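You operate a simulated robot arm through the tools that you are given. There is no shell and no other tool.

You are at the controls of a simulated robot arm. One attempt, no reset.

## Task
Focus the probe, wind it out and rack the converter: green step if the core is full, else yellow.
Fine: turn the lamp off.

The check looks at the end state, three seconds after you hand in, the way a careful person would. Anything else that was tipped, shoved, dropped, spilled or broken makes it a failure.

## Robot
A 6-joint arm with a two-finger gripper, fixed in place. Base frame: the origin is on the floor under the middle of its stand, x ahead of it, y to its left, z up. Readings come in mm, degrees, newtons and seconds.
It reaches about 940 mm from its shoulder. Its first joint turns from -166.0 to 166.0 degrees. Payload 2.54 kg.
The TCP is the grasp point between the finger pads, 30 mm short of the fingertips. In the tool frame z runs along the fingers and y along their closing line. The gripper opens to 116 mm; its body begins 95 mm behind the TCP.
Orientation is that of the tool frame in the base frame, as a unit quaternion [w, x, y, z]. With the fingers straight down and closing along the base's y, the tool's x points along the base's -x, its y along +y and its z along -z.

## Interface
- The arm moves only by the tool jog_arm. Its argument "increments" is a list of rows, each a list of 7 numbers: the shift along the tool's x, y, z in mm, then the turn, a rotation vector about the tool's x, y, z in degrees, then the opening in per cent of the stroke, from 0 (shut) to 100 (fully open). In form: [[tx, ty, tz, rx, ry, rz, jaw], ...]. A call has 1 to 20 rows; each row shifts and turns the commanded pose from where the row before left it, along the tool's axes as they then stand. A row lasts 0.2 s, in which the tool goes at most 50 mm and 8.6 degrees; a call with a longer step from one row to the next is refused whole, and so is a gripper value outside its range. A pose out of reach is approached as far as the arm can. The call stops where the force on the tool passes 40 N (or 10 N more than at its start, if that is more) or the arm is blocked; 0.2 s more then pass. The fingers move at their own pace (about 72 mm/s each) and stop on an object; they squeeze with about 22 N. The grip force told is the motor's: it shows also when the fingers shut on nothing. Time passes only in rows, and 0.2 s behind the last, so rows that do not move let the fingers close. It gives the time, the measured TCP pose, the force on the tool (base axes), the opening and the grip force at its end, in the units of the frame above (readings bear some noise), with the torque about the TCP (base axes, N m) and any sound that the robot's microphone picked up, and new pictures: "pictures" is both (left out), scene, wrist or none.
- Cameras (640 x 400 px; columns grow to the right, rows downward): "scene" is fixed at [50.9, -650.3, 1554.5]; the picture's right is [0.80, -0.60, 0.00], its down [-0.27, -0.36, -0.89] and it looks along [0.54, 0.72, -0.45] (base axes); focal length 338 px, centre (320, 200). "wrist" rides on the gripper at [69, -15, -122] in the tool frame; the picture's right is [0.22, 0.98, 0.00], its down [-0.83, 0.18, -0.53] and it looks along [-0.52, 0.12, 0.85] (tool axes); focal length 251 px, centre (320, 200). There is no depth. A picture from a camera that has moved, and an enlarged one, comes with that camera's place and axes in the base frame and with its lens.
- inspect(camera, box): a new picture of the part [left, top, right, bottom] of that camera's present view, enlarged. It takes no simulated time.
- sign_off(): hands the job in; it is judged then, once.

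Nothing tells you positions but the pictures and the camera data. Unless the task says otherwise, let go and move clear before handing in.

The tools are called after "Call:" by a JSON object that holds its "op" and its "data". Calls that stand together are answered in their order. jog_arm: Moves the arm, as the interface text tells. Its arguments: {"type":"object","properties":{"increments":{"type":"array"},"pictures":{"type":"string","enum":["both","scene","wrist","none"]}},"required":["increments"]} The other tools are called the same way: inspect (camera, box) takes an enlarged picture of a part of a camera's view; sign_off () hands the job in.

At the start:

```text
time: 0.0
ee_pos: [416.7, 269.8, 1303.7]
ee_rot: [0.0, 0.0, 1.0, 0.0]
ft_force: [-0.5, -0.1, -0.1]
moment: [0.01, -0.02, 0.01]
gripper_width: 116.0
finger_force: 0.0
```

scene: 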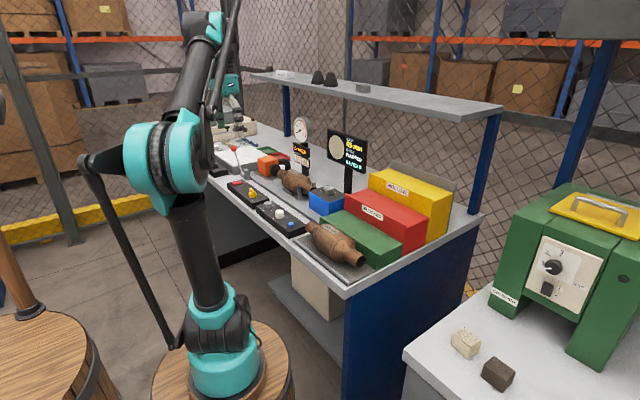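
wrist: 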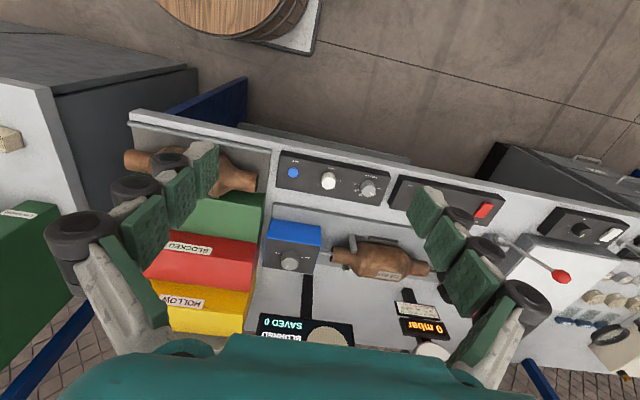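

I see a workbench with a probe display, panels with knobs, coloured steps (green, red, yellow) and two converters. I'll take enlarged views before moving anything.

Call:
{"op": "inspect", "data": {"camera": "scene", "box": [200, 110, 360, 210]}}

Call:
{"op": "inspect", "data": {"camera": "scene", "box": [220, 170, 380, 270]}}

Call:
{"op": "inspect", "data": {"camera": "scene", "box": [310, 120, 470, 220]}}

Call:
{"op": "inspect", "data": {"camera": "scene", "box": [440, 180, 640, 400]}}

Call:
{"op": "inspect", "data": {"camera": "wrist", "box": [100, 120, 360, 360]}}

Call:
{"op": "inspect", "data": {"camera": "wrist", "box": [320, 150, 640, 380]}}

```text
4.00 times, centred on (280, 160) of scene
camera zoom: at [50.9, -650.3, 1554.5], right [0.8, -0.6, 0.0], down [-0.27, -0.36, -0.89], along [0.54, 0.72, -0.45], focal length 1351 px, centre (480, 360)
```

zoom: 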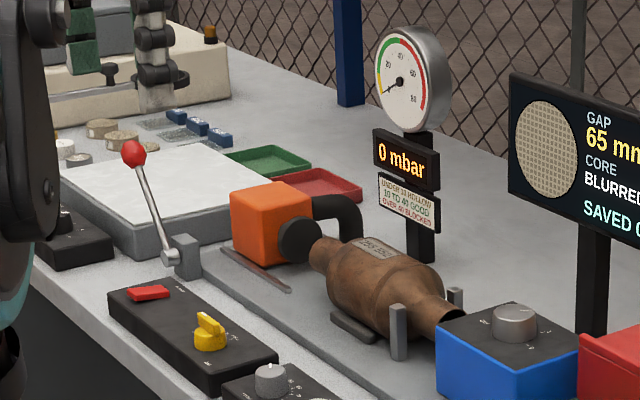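

```text
4.00 times, centred on (300, 220) of scene
camera zoom: at [50.9, -650.3, 1554.5], right [0.8, -0.6, 0.0], down [-0.27, -0.36, -0.89], along [0.54, 0.72, -0.45], focal length 1351 px, centre (400, 120)
```

zoom: 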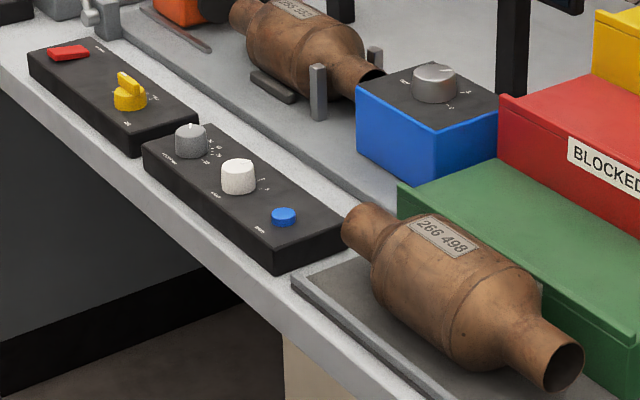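

```text
4.00 times, centred on (390, 170) of scene
camera zoom: at [50.9, -650.3, 1554.5], right [0.8, -0.6, 0.0], down [-0.27, -0.36, -0.89], along [0.54, 0.72, -0.45], focal length 1351 px, centre (40, 320)
```

zoom: 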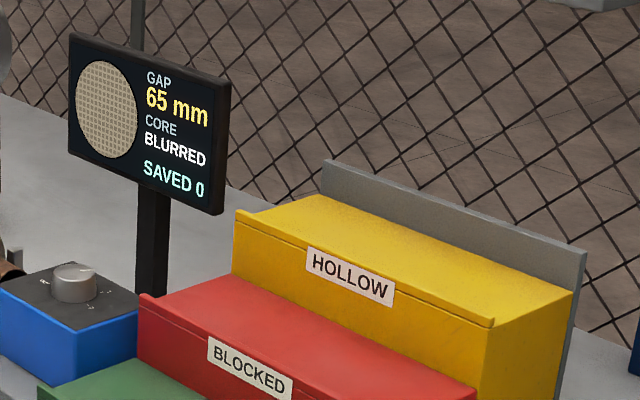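

```text
1.82 times, centred on (540, 290) of scene
camera zoom: at [50.9, -650.3, 1554.5], right [0.8, -0.6, 0.0], down [-0.27, -0.36, -0.89], along [0.54, 0.72, -0.45], focal length 614 px, centre (-80, 36)
```

zoom: 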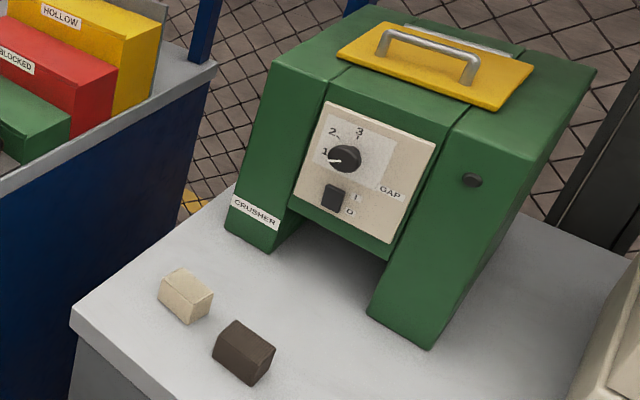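

```text
1.67 times, centred on (230, 240) of wrist
camera zoom: at [347.5, 254.5, 1426.5], right [-0.22, 0.98, 0.0], down [0.83, 0.18, 0.53], along [0.52, 0.12, -0.85], focal length 419 px, centre (470, 133)
```

zoom: 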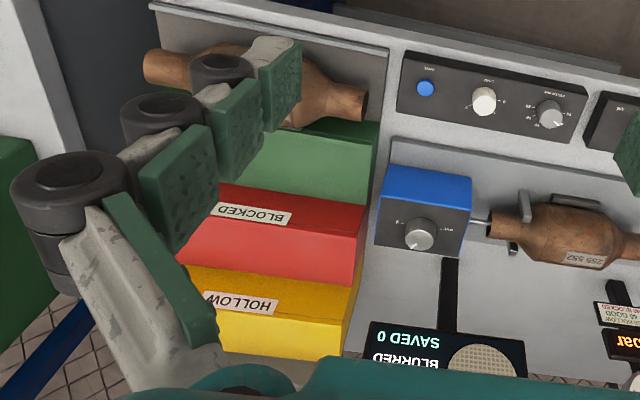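

```text
1.74 times, centred on (480, 265) of wrist
camera zoom: at [347.5, 254.5, 1426.5], right [-0.22, 0.98, 0.0], down [0.83, 0.18, 0.53], along [0.52, 0.12, -0.85], focal length 437 px, centre (42, 87)
```

zoom: 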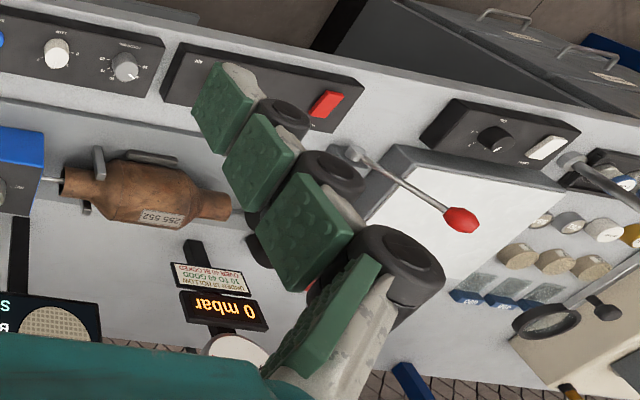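

The fixture holds one converter with the probe (blue box) beside it. A second converter lies on the tray. I'll zoom further to read the labels.

Call:
{"op": "inspect", "data": {"camera": "scene", "box": [305, 180, 345, 205]}}

Call:
{"op": "inspect", "data": {"camera": "scene", "box": [252, 195, 312, 240]}}

Call:
{"op": "inspect", "data": {"camera": "scene", "box": [222, 172, 272, 210]}}

Call:
{"op": "inspect", "data": {"camera": "wrist", "box": [262, 215, 332, 275]}}

Call:
{"op": "inspect", "data": {"camera": "wrist", "box": [275, 145, 395, 210]}}

Call:
{"op": "inspect", "data": {"camera": "wrist", "box": [540, 190, 640, 260]}}

Call:
{"op": "inspect", "data": {"camera": "wrist", "box": [250, 300, 360, 360]}}

Call:
{"op": "inspect", "data": {"camera": "scene", "box": [200, 60, 300, 160]}}

Call:
{"op": "inspect", "data": {"camera": "scene", "box": [260, 50, 420, 110]}}

```text
16.00 times, centred on (325, 192) of scene
camera zoom: at [50.9, -650.3, 1554.5], right [0.8, -0.6, 0.0], down [-0.27, -0.36, -0.89], along [0.54, 0.72, -0.45], focal length 5402 px, centre (240, 320)
```

zoom: 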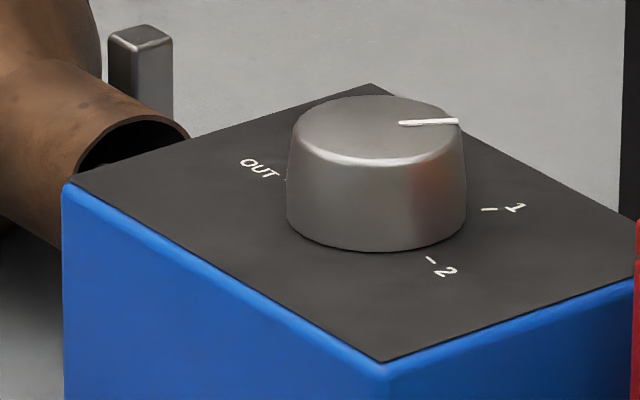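

```text
8.89 times, centred on (282, 218) of scene
camera zoom: at [50.9, -650.3, 1554.5], right [0.8, -0.6, 0.0], down [-0.27, -0.36, -0.89], along [0.54, 0.72, -0.45], focal length 3001 px, centre (658, 44)
```

zoom: 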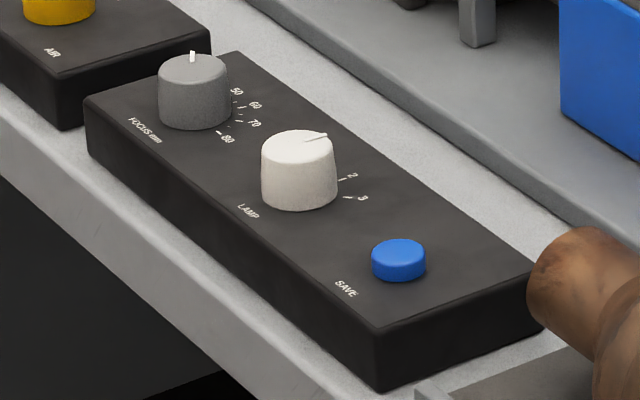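

```text
10.53 times, centred on (247, 191) of scene
camera zoom: at [50.9, -650.3, 1554.5], right [0.8, -0.6, 0.0], down [-0.27, -0.36, -0.89], along [0.54, 0.72, -0.45], focal length 3554 px, centre (1088, 295)
```

zoom: 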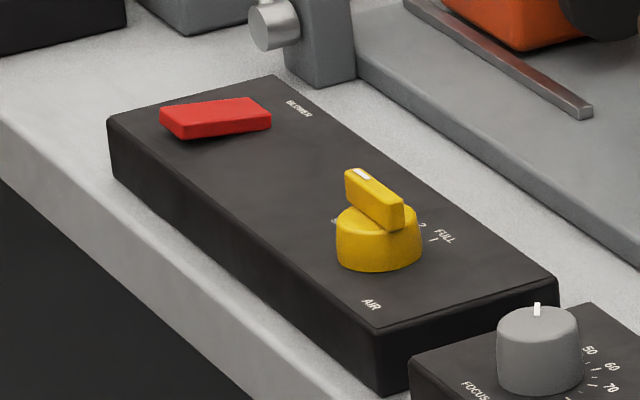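

```text
6.67 times, centred on (297, 245) of wrist
camera zoom: at [347.5, 254.5, 1426.5], right [-0.22, 0.98, 0.0], down [0.83, 0.18, 0.53], along [0.52, 0.12, -0.85], focal length 1676 px, centre (473, -100)
```

zoom: 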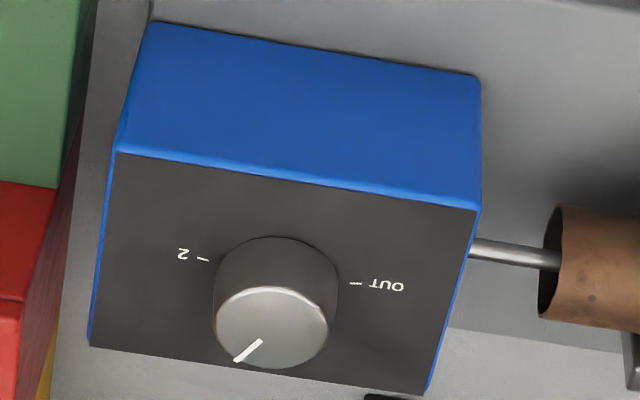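

```text
5.33 times, centred on (335, 178) of wrist
camera zoom: at [347.5, 254.5, 1426.5], right [-0.22, 0.98, 0.0], down [0.83, 0.18, 0.53], along [0.52, 0.12, -0.85], focal length 1341 px, centre (240, 320)
```

zoom: 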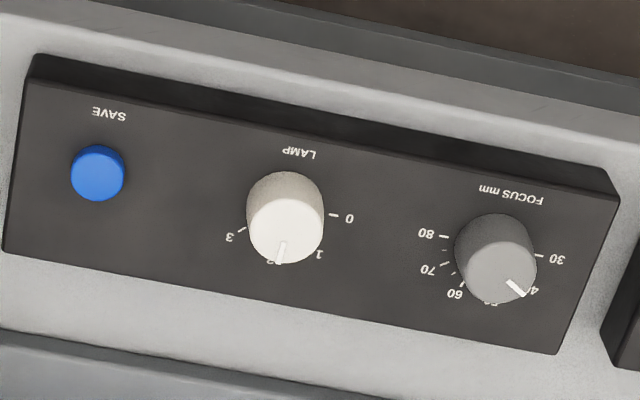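

```text
5.71 times, centred on (590, 225) of wrist
camera zoom: at [347.5, 254.5, 1426.5], right [-0.22, 0.98, 0.0], down [0.83, 0.18, 0.53], along [0.52, 0.12, -0.85], focal length 1437 px, centre (-1223, 57)
```

zoom: 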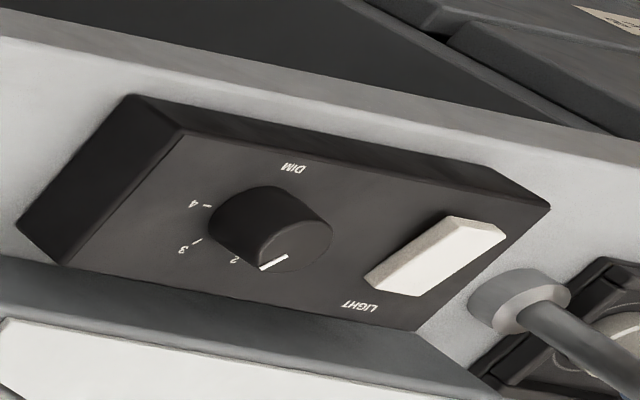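

```text
5.82 times, centred on (305, 330) of wrist
camera zoom: at [347.5, 254.5, 1426.5], right [-0.22, 0.98, 0.0], down [0.83, 0.18, 0.53], along [0.52, 0.12, -0.85], focal length 1463 px, centre (407, -556)
```

zoom: 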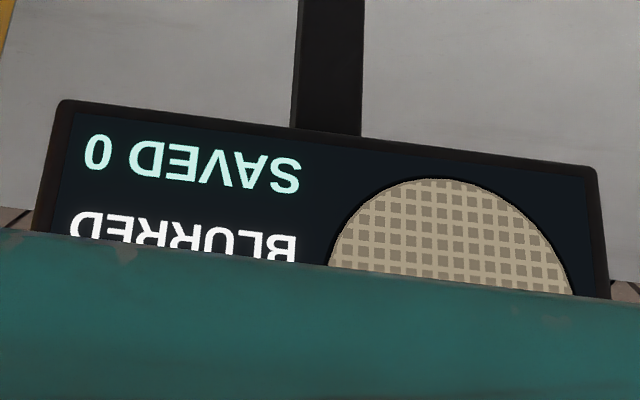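

```text
4.00 times, centred on (250, 110) of scene
camera zoom: at [50.9, -650.3, 1554.5], right [0.8, -0.6, 0.0], down [-0.27, -0.36, -0.89], along [0.54, 0.72, -0.45], focal length 1351 px, centre (600, 560)
```

zoom: 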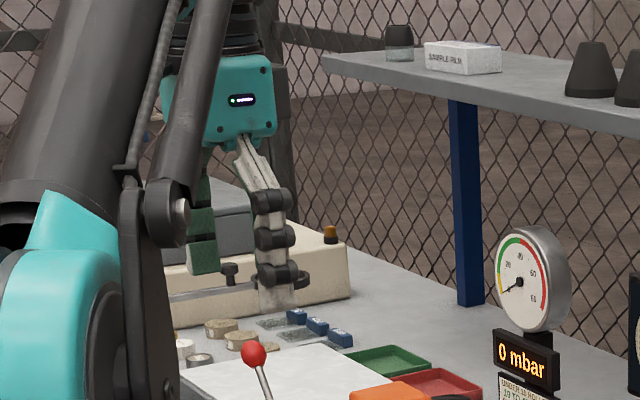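

```text
4.00 times, centred on (340, 80) of scene
camera zoom: at [50.9, -650.3, 1554.5], right [0.8, -0.6, 0.0], down [-0.27, -0.36, -0.89], along [0.54, 0.72, -0.45], focal length 1351 px, centre (240, 680)
```

zoom: 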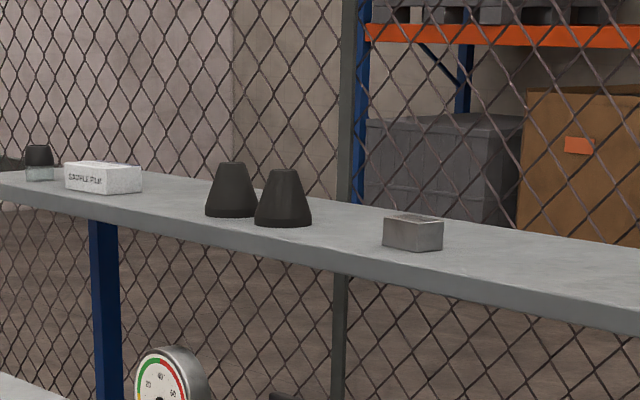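

The layout is readable now. The control panel has FOCUS (about 40, scale 30–80), LAMP (2) and SAVE. The blue box knob (OUT/1/2) winds the probe, and the display says gap 65 mm, BLURRED. I put the focus knob near (598, 423, 945), so I'll move above it with the jaws half open for a closer look.

Call:
{"op": "jog_arm", "data": {"increments": [[-26, 22, 24, 0, 0, 0, 50], [-26, 22, 26, 0, 0, 0, 50], [-26, 22, 26, 0, 0, 0, 50], [-26, 22, 26, 0, 0, 0, 50], [-26, 22, 26, 0, 0, 0, 50], [-26, 22, 26, 0, 0, 0, 50], [-25, 21, 26, 0, 0, 0, 50], [0, 0, 0, 0, 0, 0, 50]]}}

```text
time: 1.8
ee_pos: [597.4, 422.4, 1125.0]
ee_rot: [0.0, 0.0, 1.0, 0.0]
ft_force: [-0.3, 0.3, 0.4]
moment: [0.01, 0.01, -0.01]
gripper_width: 57.9
finger_force: 0.1
camera wrist: at [528.2, 407.1, 1247.6], right [-0.22, 0.98, 0.0], down [0.83, 0.18, 0.53], along [0.52, 0.12, -0.85], focal length 251 px, centre (320, 200)
```

scene: 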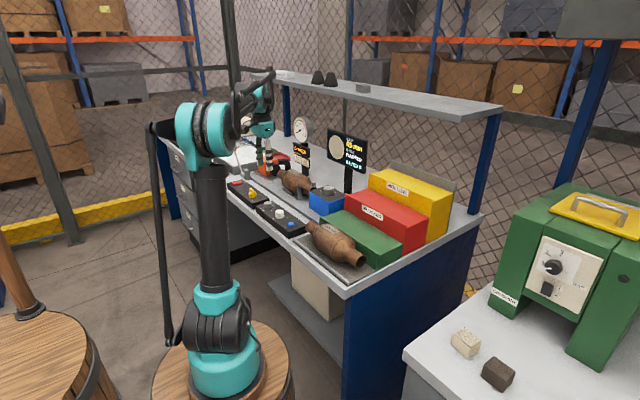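
wrist: 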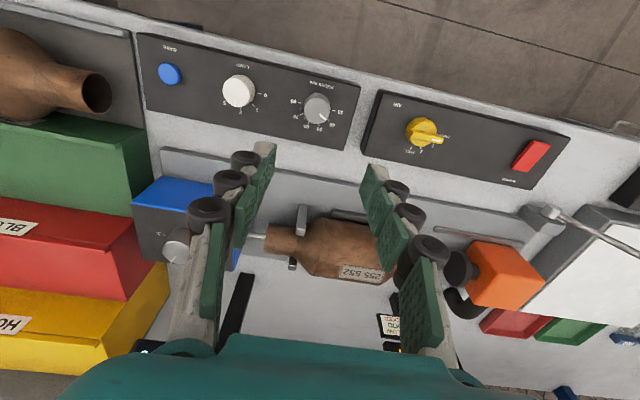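

I'm above the panel and can see the focus knob, lamp knob and fixture clearly. I'll zoom in on each control to measure positions and scale angles.

Call:
{"op": "inspect", "data": {"camera": "wrist", "box": [280, 75, 360, 135]}}

Call:
{"op": "inspect", "data": {"camera": "wrist", "box": [200, 60, 290, 130]}}

Call:
{"op": "inspect", "data": {"camera": "wrist", "box": [240, 190, 500, 350]}}

Call:
{"op": "inspect", "data": {"camera": "wrist", "box": [0, 20, 240, 340]}}

Call:
{"op": "inspect", "data": {"camera": "scene", "box": [255, 150, 315, 200]}}

```text
6.67 times, centred on (320, 105) of wrist
camera zoom: at [528.2, 407.1, 1247.6], right [-0.22, 0.98, 0.0], down [0.83, 0.18, 0.53], along [0.52, 0.12, -0.85], focal length 1676 px, centre (320, 833)
```

zoom: 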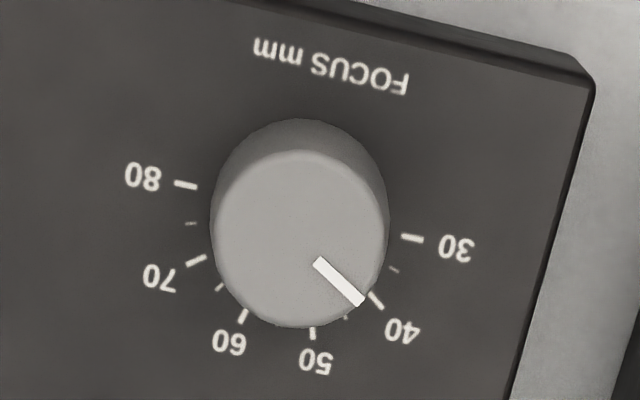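

```text
5.71 times, centred on (245, 95) of wrist
camera zoom: at [528.2, 407.1, 1247.6], right [-0.22, 0.98, 0.0], down [0.83, 0.18, 0.53], along [0.52, 0.12, -0.85], focal length 1437 px, centre (749, 800)
```

zoom: 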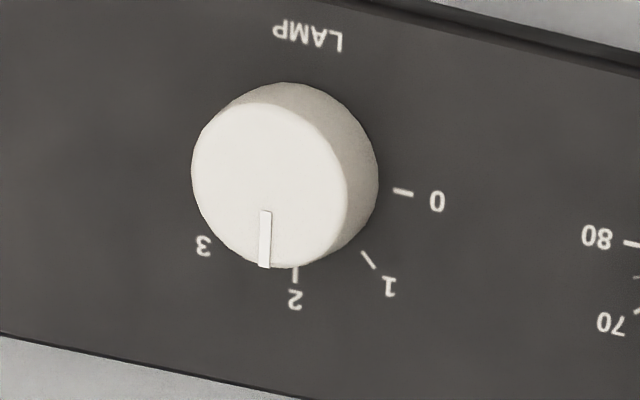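

```text
2.46 times, centred on (370, 270) of wrist
camera zoom: at [528.2, 407.1, 1247.6], right [-0.22, 0.98, 0.0], down [0.83, 0.18, 0.53], along [0.52, 0.12, -0.85], focal length 619 px, centre (197, 28)
```

zoom: 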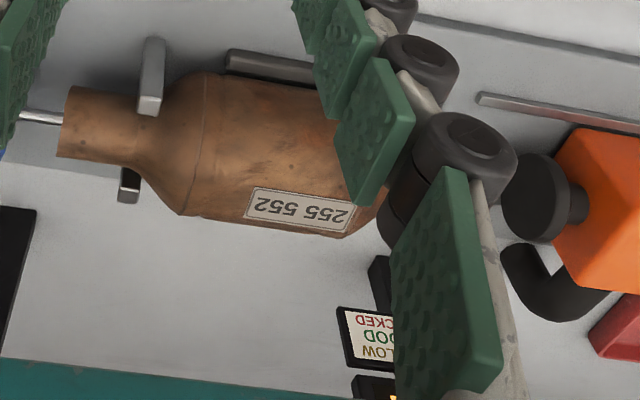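

```text
1.25 times, centred on (120, 180) of wrist
camera zoom: at [528.2, 407.1, 1247.6], right [-0.22, 0.98, 0.0], down [0.83, 0.18, 0.53], along [0.52, 0.12, -0.85], focal length 314 px, centre (570, 225)
```

zoom: 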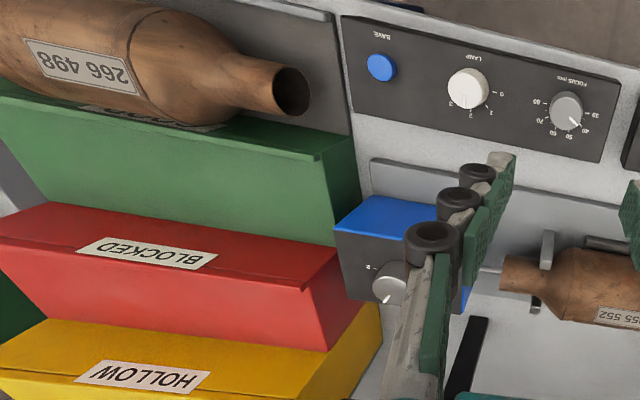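

```text
8.00 times, centred on (285, 175) of scene
camera zoom: at [50.9, -650.3, 1554.5], right [0.8, -0.6, 0.0], down [-0.27, -0.36, -0.89], along [0.54, 0.72, -0.45], focal length 2701 px, centre (600, 400)
```

zoom: 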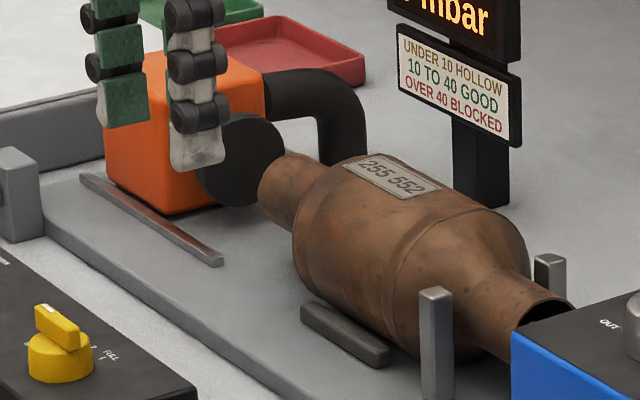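

The focus scale runs 36° per 10 mm, clockwise from above. The pointer is at about 39–40 and needs to go to 65. The lamp scale is 45° per step, with 0 toward +y. I'll line up over the focus knob and descend partway to check centring and height.

Call:
{"op": "jog_arm", "data": {"increments": [[3.4, -4.0, 35, 0, 0, 0, 50], [0, 0, 35, 0, 0, 0, 50], [0, 0, 30, 0, 0, 0, 50], [0, 0, 0, 0, 0, 0, 50]], "pictures": "both"}}

Call:
{"op": "inspect", "data": {"camera": "wrist", "box": [240, 40, 400, 160]}}

Call:
{"op": "inspect", "data": {"camera": "scene", "box": [230, 165, 310, 225]}}

```text
time: 2.8
ee_pos: [593.7, 419.4, 1024.3]
ee_rot: [0.0, -0.001, 1.0, -0.001]
ft_force: [0.8, -0.2, 0.4]
moment: [-0.02, -0.01, 0.04]
gripper_width: 57.9
finger_force: 0.3
camera wrist: at [525.9, 404.7, 1146.7], right [-0.22, 0.98, 0.0], down [0.83, 0.18, 0.53], along [0.52, 0.12, -0.85], focal length 251 px, centre (320, 200)
```

scene: 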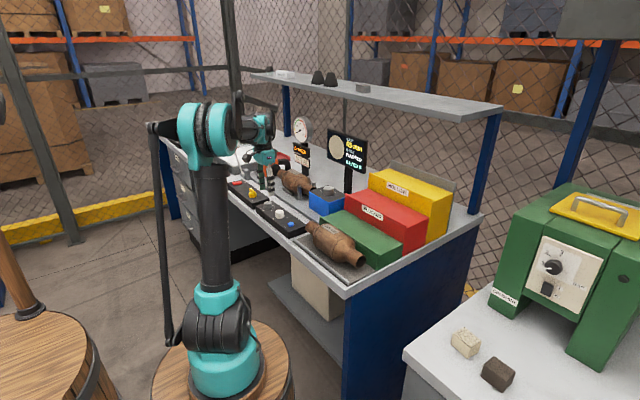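
wrist: 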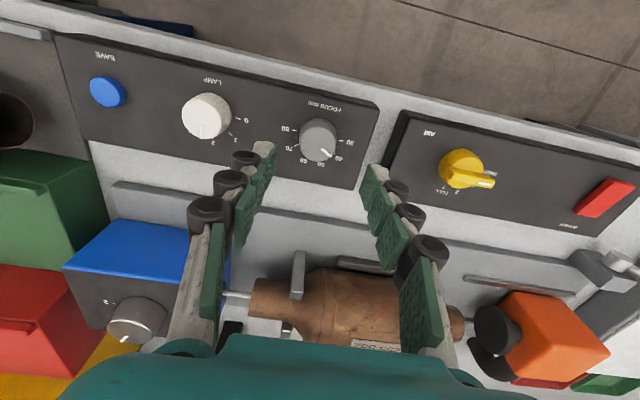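

```text
3.33 times, centred on (320, 100) of wrist
camera zoom: at [525.9, 404.7, 1146.7], right [-0.22, 0.98, 0.0], down [0.83, 0.18, 0.53], along [0.52, 0.12, -0.85], focal length 838 px, centre (320, 533)
```

zoom: 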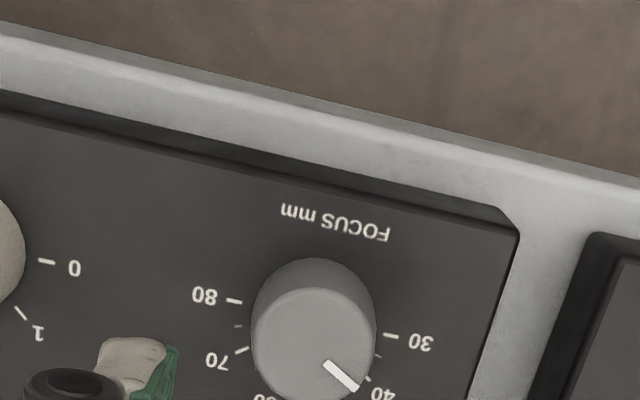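

```text
6.67 times, centred on (270, 195) of scene
camera zoom: at [50.9, -650.3, 1554.5], right [0.8, -0.6, 0.0], down [-0.27, -0.36, -0.89], along [0.54, 0.72, -0.45], focal length 2251 px, centre (653, 233)
```

zoom: 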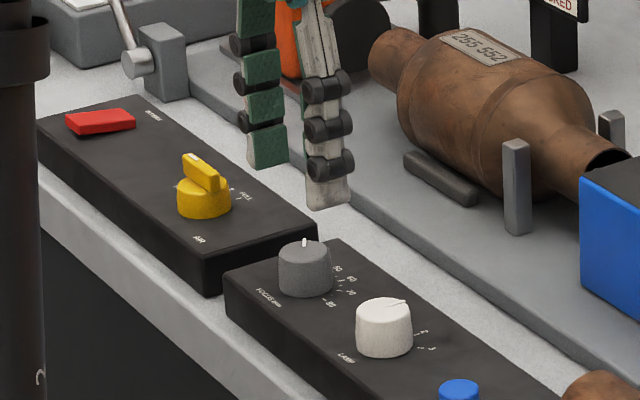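

The knob is about 2 mm off the tool axis in x and y, with its top near z=950. I'll correct that, pre-turn by -45°, go a little lower and check the fit before gripping.

Call:
{"op": "jog_arm", "data": {"increments": [[1.8, -2.1, 0, 0, 0, 0, 50], [0, 0, 0, 0, 0, -7.5, 50], [0, 0, 0, 0, 0, -7.5, 50], [0, 0, 0, 0, 0, -7.5, 50], [0, 0, 0, 0, 0, -7.5, 50], [0, 0, 0, 0, 0, -7.5, 50], [0, 0, 0, 0, 0, -7.5, 50], [0, 0, 20, 0, 0, 0, 50], [0, 0, 19, 0, 0, 0, 50], [0, 0, 0, 0, 0, 0, 50]]}}

Call:
{"op": "inspect", "data": {"camera": "scene", "box": [230, 165, 310, 225]}}

Call:
{"op": "inspect", "data": {"camera": "wrist", "box": [240, 100, 400, 220]}}

```text
time: 5.0
ee_pos: [591.7, 417.1, 987.4]
ee_rot: [0.0, -0.383, 0.924, 0.0]
ft_force: [0.4, -0.3, 0.3]
moment: [0.01, 0.0, 0.0]
gripper_width: 58.2
finger_force: 0.1
camera wrist: at [554.1, 358.1, 1108.4], right [-0.84, 0.54, 0.0], down [0.45, 0.71, 0.53], along [0.29, 0.45, -0.84], focal length 251 px, centre (320, 200)
```

scene: 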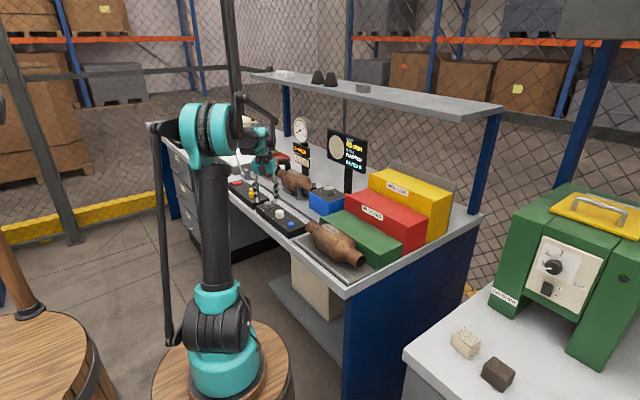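
wrist: 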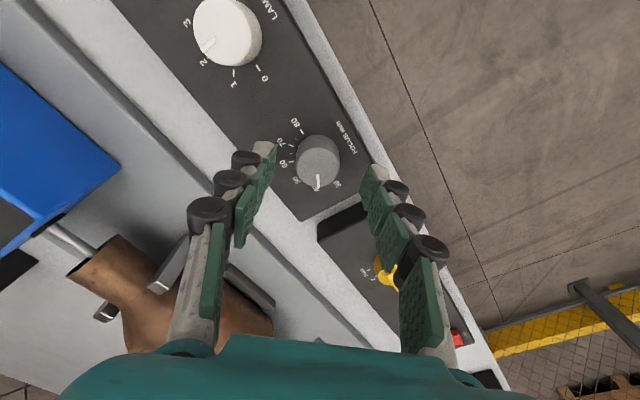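

```text
6.67 times, centred on (270, 195) of scene
camera zoom: at [50.9, -650.3, 1554.5], right [0.8, -0.6, 0.0], down [-0.27, -0.36, -0.89], along [0.54, 0.72, -0.45], focal length 2251 px, centre (653, 233)
```

zoom: 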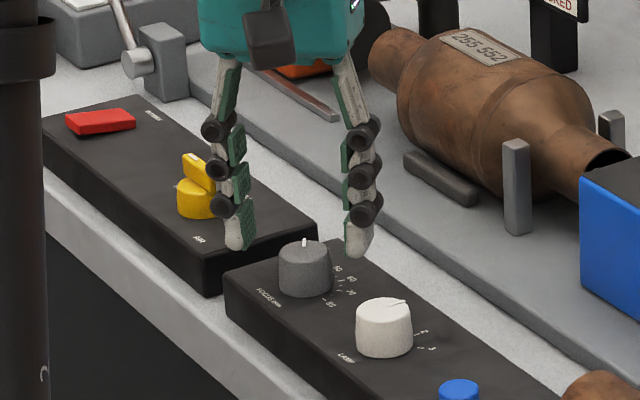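

```text
3.33 times, centred on (320, 160) of wrist
camera zoom: at [554.1, 358.1, 1108.4], right [-0.84, 0.54, 0.0], down [0.45, 0.71, 0.53], along [0.29, 0.45, -0.84], focal length 838 px, centre (320, 333)
```

zoom: 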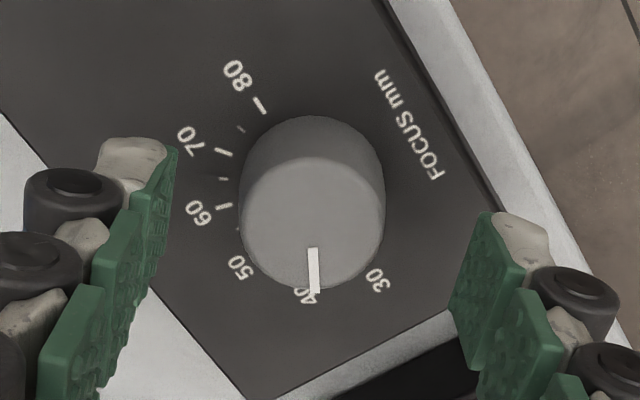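

The fingers straddle the knob, which sits about 2 mm toward the -y finger. I'll nudge across, go down around it, grip, turn about 96° clockwise toward 65 and let go.

Call:
{"op": "jog_arm", "data": {"increments": [[0, -2, 0, 0, 0, 0, 50], [0, 0, 15, 0, 0, 0, 50], [0, 0, 0, 0, 0, 0, 50], [0, 0, 0, 0, 0, 0, 20], [0, 0, 0, 0, 0, 0, 0], [0, 0, 0, 0, 0, 0, 0], [0, 0, 0, 0, 0, 0, 0]]}}

Call:
{"op": "inspect", "data": {"camera": "scene", "box": [230, 165, 310, 225]}}

Call:
{"op": "inspect", "data": {"camera": "wrist", "box": [240, 100, 400, 220]}}

```text
time: 6.6
ee_pos: [594.3, 416.8, 971.4]
ee_rot: [0.0, -0.383, 0.924, -0.001]
ft_force: [-4.7, 2.7, -2.7]
moment: [0.15, 0.14, 0.0]
gripper_width: 29.9
finger_force: 44.7
camera wrist: at [554.8, 356.9, 1093.5], right [-0.84, 0.54, 0.0], down [0.45, 0.71, 0.53], along [0.29, 0.45, -0.85], focal length 251 px, centre (320, 200)
```

scene: 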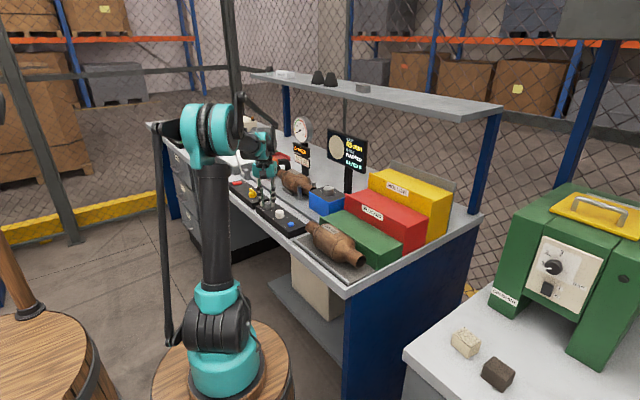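
wrist: 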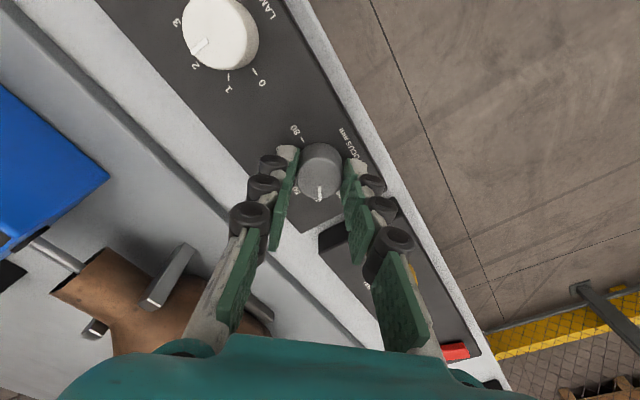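

```text
6.67 times, centred on (270, 195) of scene
camera zoom: at [50.9, -650.3, 1554.5], right [0.8, -0.6, 0.0], down [-0.27, -0.36, -0.89], along [0.54, 0.72, -0.45], focal length 2251 px, centre (653, 233)
```

zoom: 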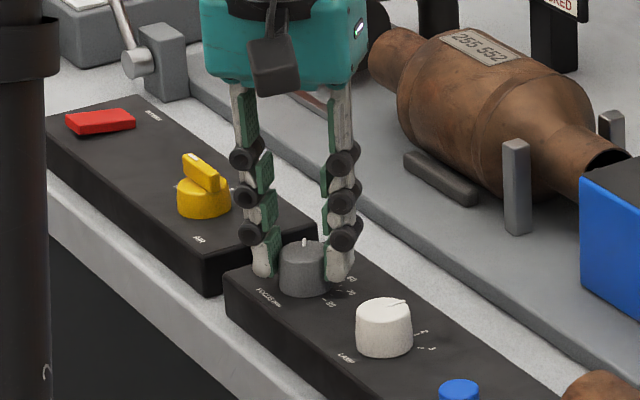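

```text
3.33 times, centred on (320, 160) of wrist
camera zoom: at [554.8, 356.9, 1093.5], right [-0.84, 0.54, 0.0], down [0.45, 0.71, 0.53], along [0.29, 0.45, -0.85], focal length 838 px, centre (320, 333)
```

zoom: 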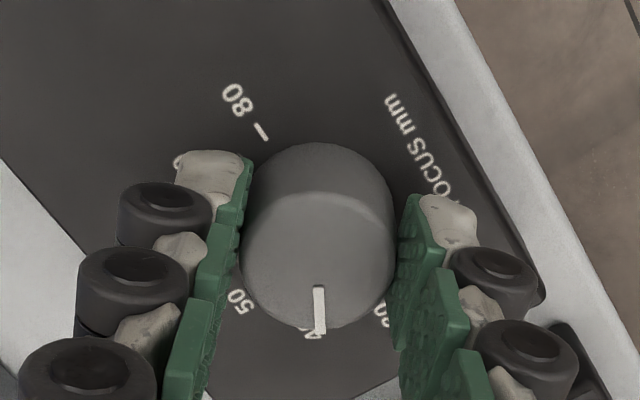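

The knob is gripped at about 30 mm wide with only a small side load. I'll turn clockwise now while watching the display.

Call:
{"op": "jog_arm", "data": {"increments": [[0, 0.8, 0, 0, 0, 0, 0], [0, 0, 0, 0, 0, 8, 0], [0, 0, 0, 0, 0, 8, 0], [0, 0, 0, 0, 0, 8, 0], [0, 0, 0, 0, 0, 8, 0], [0, 0, 0, 0, 0, 8, 0], [0, 0, 0, 0, 0, 8, 0], [0, 0, 0, 0, 0, 8, 0], [0, 0, 0, 0, 0, 8, 0], [0, 0, 0, 0, 0, 8, 0], [0, 0, 0, 0, 0, 8, 0], [0, 0, 0, 0, 0, 8, 0], [0, 0, 0, 0, 0, 8, 0], [0, 0, 0, 0, 0, 0, 0]]}}

Call:
{"op": "inspect", "data": {"camera": "wrist", "box": [240, 100, 400, 220]}}

Call:
{"op": "inspect", "data": {"camera": "scene", "box": [315, 120, 385, 180]}}

Call:
{"op": "inspect", "data": {"camera": "scene", "box": [230, 165, 310, 225]}}

```text
time: 8.3
ee_pos: [592.6, 418.0, 970.9]
ee_rot: [0.0, 0.042, 0.999, 0.003]
ft_force: [-8.2, 9.3, 6.2]
moment: [0.28, 0.14, 0.06]
gripper_width: 29.9
finger_force: 45.5
stopped in row 8: the force on the tool passed its limit at 42 N (the readings are from after the stop); the commanded pose is now the measured one
camera wrist: at [522.1, 408.6, 1093.5], right [-0.13, 0.99, 0.01], down [0.84, 0.11, 0.53], along [0.53, 0.07, -0.85], focal length 251 px, centre (320, 200)
```

scene: 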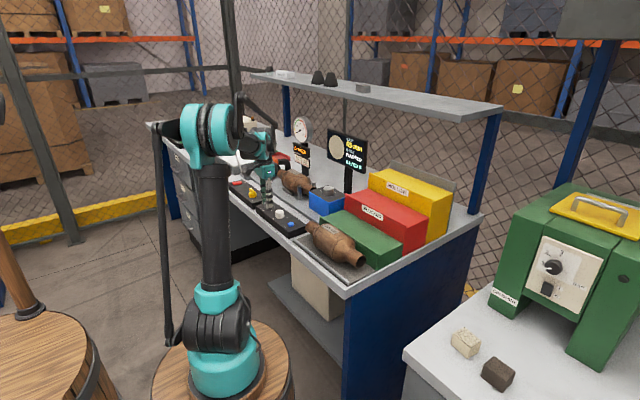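
wrist: 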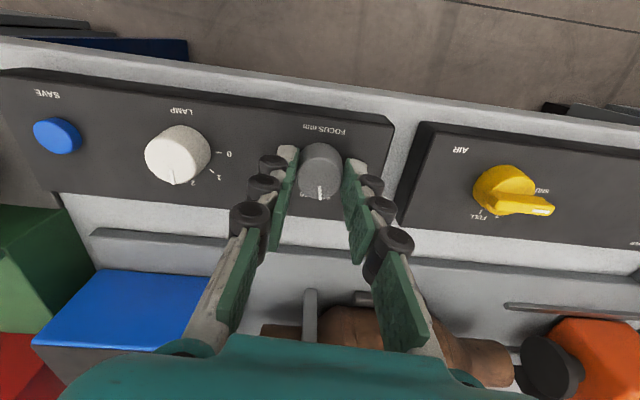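

```text
3.33 times, centred on (320, 160) of wrist
camera zoom: at [522.1, 408.6, 1093.5], right [-0.13, 0.99, 0.01], down [0.84, 0.11, 0.53], along [0.53, 0.07, -0.85], focal length 838 px, centre (320, 333)
```

zoom: 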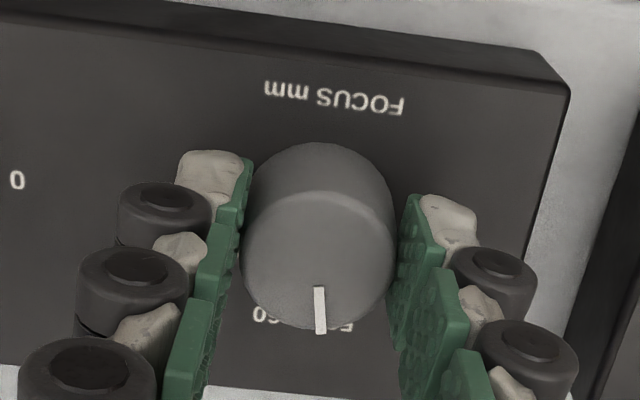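

```text
6.67 times, centred on (350, 150) of scene
camera zoom: at [50.9, -650.3, 1554.5], right [0.8, -0.6, 0.0], down [-0.27, -0.36, -0.89], along [0.54, 0.72, -0.45], focal length 2251 px, centre (120, 533)
```

zoom: 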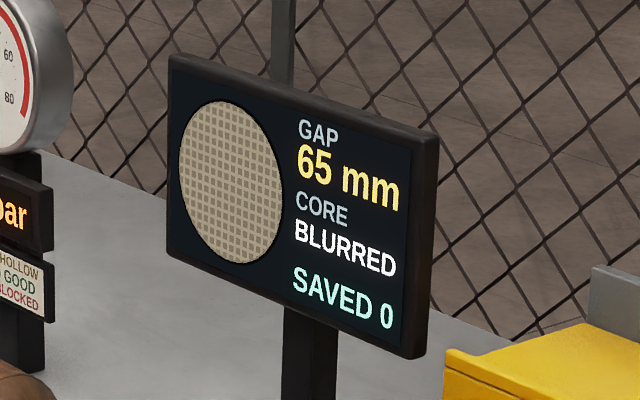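

```text
6.67 times, centred on (270, 195) of scene
camera zoom: at [50.9, -650.3, 1554.5], right [0.8, -0.6, 0.0], down [-0.27, -0.36, -0.89], along [0.54, 0.72, -0.45], focal length 2251 px, centre (653, 233)
```

zoom: 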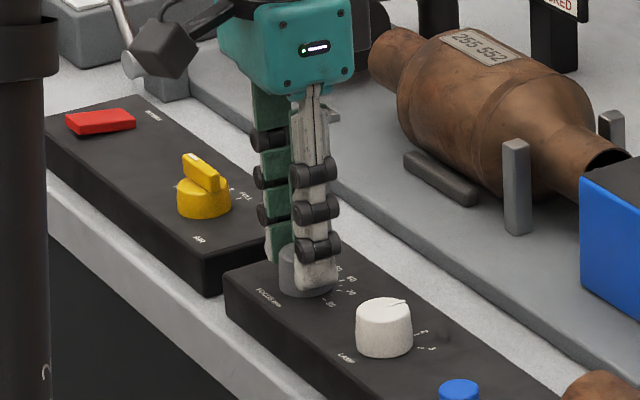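

The knob moved from about 38 to about 52, then side load stopped the turn because the knob axis is slightly off my tool axis. I'll open, let it relax and re-grip at this angle to find the true centre.

Call:
{"op": "jog_arm", "data": {"increments": [[0, 0, 0, 0, 0, 0, 45], [0, 0, 0, 0, 0, 0, 45], [0, 0, 0, 0, 0, 0, 45]], "pictures": "wrist"}}

Call:
{"op": "inspect", "data": {"camera": "wrist", "box": [240, 100, 400, 220]}}

```text
time: 9.1
ee_pos: [593.1, 417.7, 970.3]
ee_rot: [0.0, 0.044, 0.999, 0.002]
ft_force: [-0.5, 0.2, 0.3]
moment: [0.0, -0.01, -0.01]
gripper_width: 52.3
finger_force: 0.0
camera wrist: at [523.0, 408.0, 1093.1], right [-0.13, 0.99, 0.0], down [0.84, 0.11, 0.53], along [0.53, 0.07, -0.85], focal length 251 px, centre (320, 200)
```

wrist: 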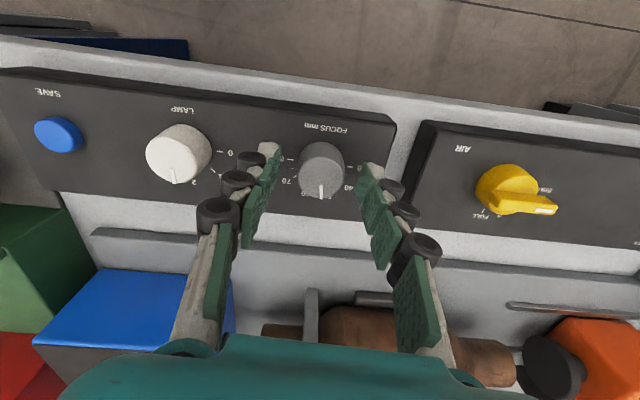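

```text
3.33 times, centred on (320, 160) of wrist
camera zoom: at [523.0, 408.0, 1093.1], right [-0.13, 0.99, 0.0], down [0.84, 0.11, 0.53], along [0.53, 0.07, -0.85], focal length 838 px, centre (320, 333)
```

zoom: 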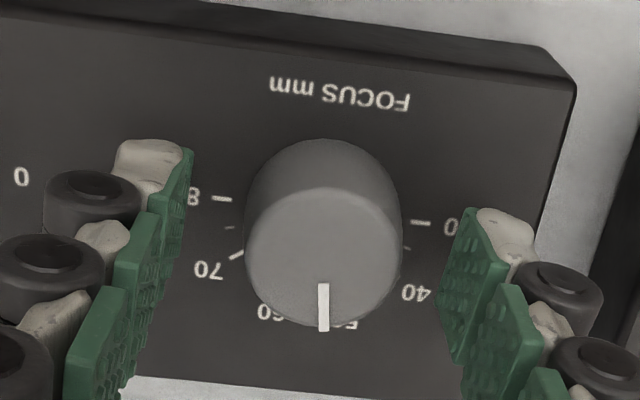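

The true knob axis is about 1.2 mm from the tool axis in both x and y. The pointer is now at about 52.5, so it needs another 45° or so. I'll re-centre, re-grip and turn.

Call:
{"op": "jog_arm", "data": {"increments": [[-1.2, 1.2, 0, 0, 0, 0, 45], [0, 0, 0, 0, 0, 0, 45], [0, 0, 0, 0, 0, 0, 20], [0, 0, 0, 0, 0, 0, 0], [0, 0, 0, 0, 0, 0, 0], [0, 0, 0, 0, 0, 7.5, 0], [0, 0, 0, 0, 0, 7.5, 0], [0, 0, 0, 0, 0, 7.5, 0], [0, 0, 0, 0, 0, 7.5, 0], [0, 0, 0, 0, 0, 7.5, 0], [0, 0, 0, 0, 0, 7.5, 0], [0, 0, 0, 0, 0, 0, 0]], "pictures": "wrist"}}

Call:
{"op": "inspect", "data": {"camera": "wrist", "box": [240, 100, 400, 220]}}

Call:
{"op": "inspect", "data": {"camera": "scene", "box": [315, 120, 385, 180]}}

```text
time: 11.7
ee_pos: [594.5, 418.8, 971.0]
ee_rot: [-0.002, 0.423, 0.906, 0.001]
ft_force: [-1.9, -7.0, -15.6]
moment: [-0.35, -0.12, 0.0]
gripper_width: 30.0
finger_force: 44.9
camera wrist: at [538.5, 461.2, 1093.4], right [0.61, 0.79, 0.0], down [0.67, -0.52, 0.53], along [0.42, -0.32, -0.85], focal length 251 px, centre (320, 200)
```

wrist: 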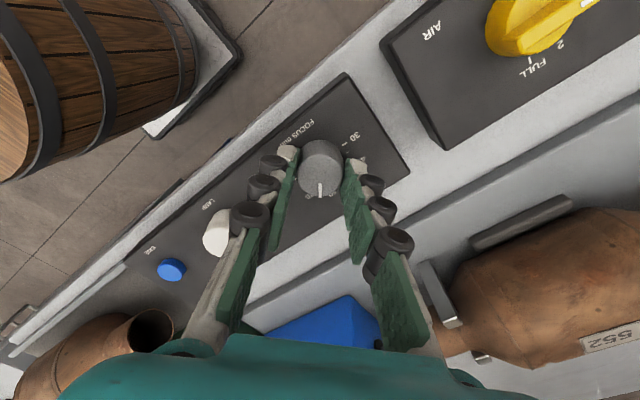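

```text
3.33 times, centred on (320, 160) of wrist
camera zoom: at [538.5, 461.2, 1093.4], right [0.61, 0.79, 0.0], down [0.67, -0.52, 0.53], along [0.42, -0.32, -0.85], focal length 838 px, centre (320, 333)
```

zoom: 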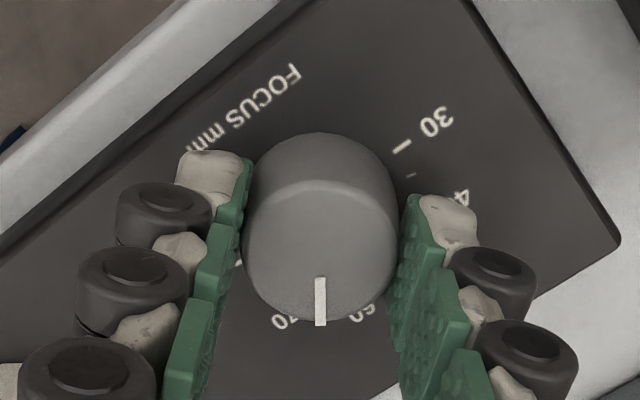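

```text
6.67 times, centred on (350, 150) of scene
camera zoom: at [50.9, -650.3, 1554.5], right [0.8, -0.6, 0.0], down [-0.27, -0.36, -0.89], along [0.54, 0.72, -0.45], focal length 2251 px, centre (120, 533)
```

zoom: 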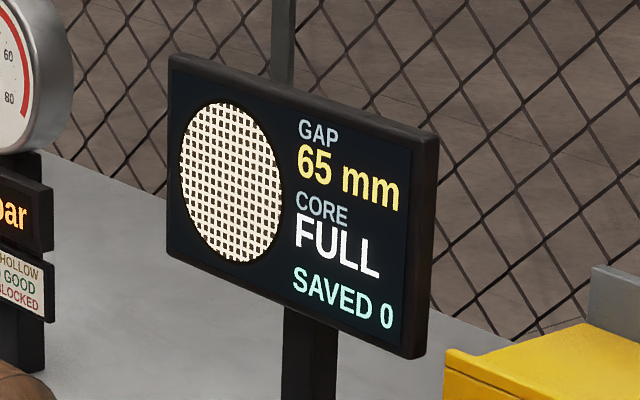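

The display now reads CORE FULL, so the converter goes on the green step. I'll release the focus knob, rise, turn back and move toward the blue box for a look at its winding knob.

Call:
{"op": "jog_arm", "data": {"increments": [[0, 0, 0, 0, 0, 0, 45], [0, 0, 0, 0, 0, 0, 45], [0, 0, -20, 0, 0, 0, 45], [0, 0, -40, 0, 0, 0, 45], [0, 0, -40, 0, 0, 0, 45], [0, 0, -40, 0, 0, -7.2, 45], [0, 0, -40, 0, 0, -7.2, 45], [0, 0, 0, 0, 0, -7.2, 45], [0, 0, 0, 0, 0, -7.2, 45], [0, 0, 0, 0, 0, -7.2, 45], [0, 0, 0, 0, 0, -7.2, 45], [0, 0, 0, 0, 0, -6.9, 45], [0, 0, 0, 0, 0, 0, 45]], "pictures": "both"}}

Call:
{"op": "inspect", "data": {"camera": "scene", "box": [315, 120, 385, 180]}}

Call:
{"op": "inspect", "data": {"camera": "wrist", "box": [280, 75, 360, 135]}}

Call:
{"op": "inspect", "data": {"camera": "wrist", "box": [120, 130, 280, 250]}}

```text
time: 14.5
ee_pos: [593.9, 417.1, 1150.8]
ee_rot: [0.0, -0.002, 1.0, 0.002]
ft_force: [-0.5, 0.9, 0.4]
moment: [0.04, 0.02, 0.03]
gripper_width: 52.2
finger_force: 0.2
camera wrist: at [525.4, 401.5, 1273.2], right [-0.22, 0.98, 0.0], down [0.83, 0.18, 0.53], along [0.52, 0.12, -0.84], focal length 251 px, centre (320, 200)
```

scene: 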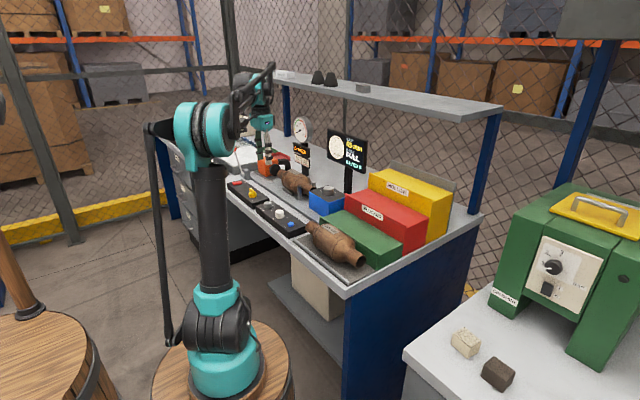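
wrist: 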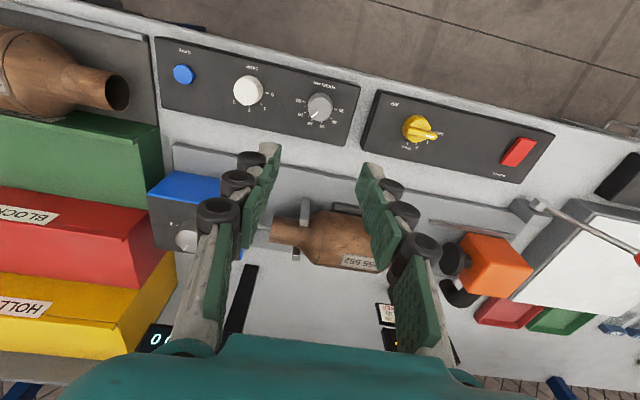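

```text
6.67 times, centred on (350, 150) of scene
camera zoom: at [50.9, -650.3, 1554.5], right [0.8, -0.6, 0.0], down [-0.27, -0.36, -0.89], along [0.54, 0.72, -0.45], focal length 2251 px, centre (120, 533)
```

zoom: 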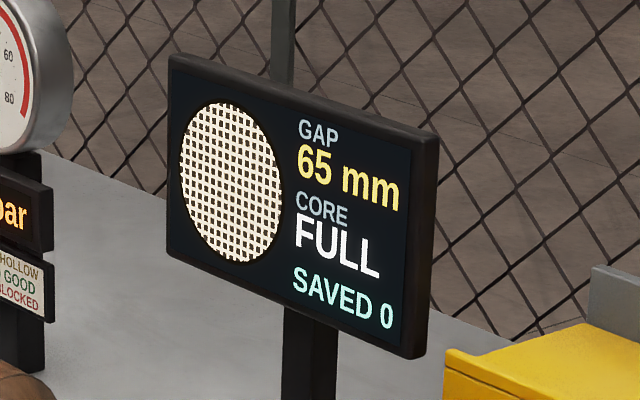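

```text
6.67 times, centred on (320, 105) of wrist
camera zoom: at [525.4, 401.5, 1273.2], right [-0.22, 0.98, 0.0], down [0.83, 0.18, 0.53], along [0.52, 0.12, -0.84], focal length 1676 px, centre (320, 833)
```

zoom: 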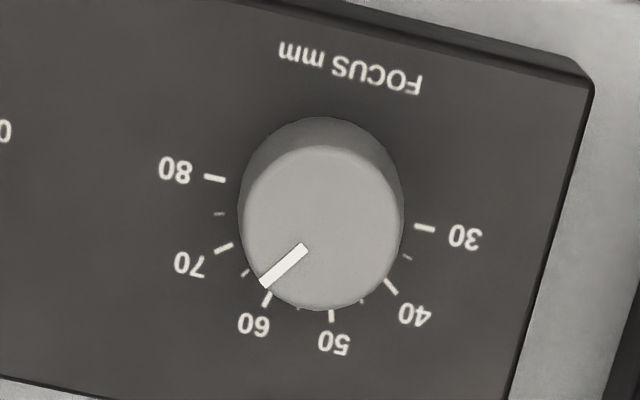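

```text
3.33 times, centred on (200, 190) of wrist
camera zoom: at [525.4, 401.5, 1273.2], right [-0.22, 0.98, 0.0], down [0.83, 0.18, 0.53], along [0.52, 0.12, -0.84], focal length 838 px, centre (720, 233)
```

zoom: 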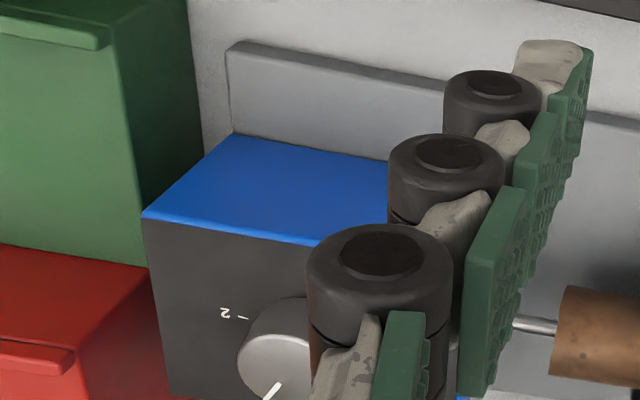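

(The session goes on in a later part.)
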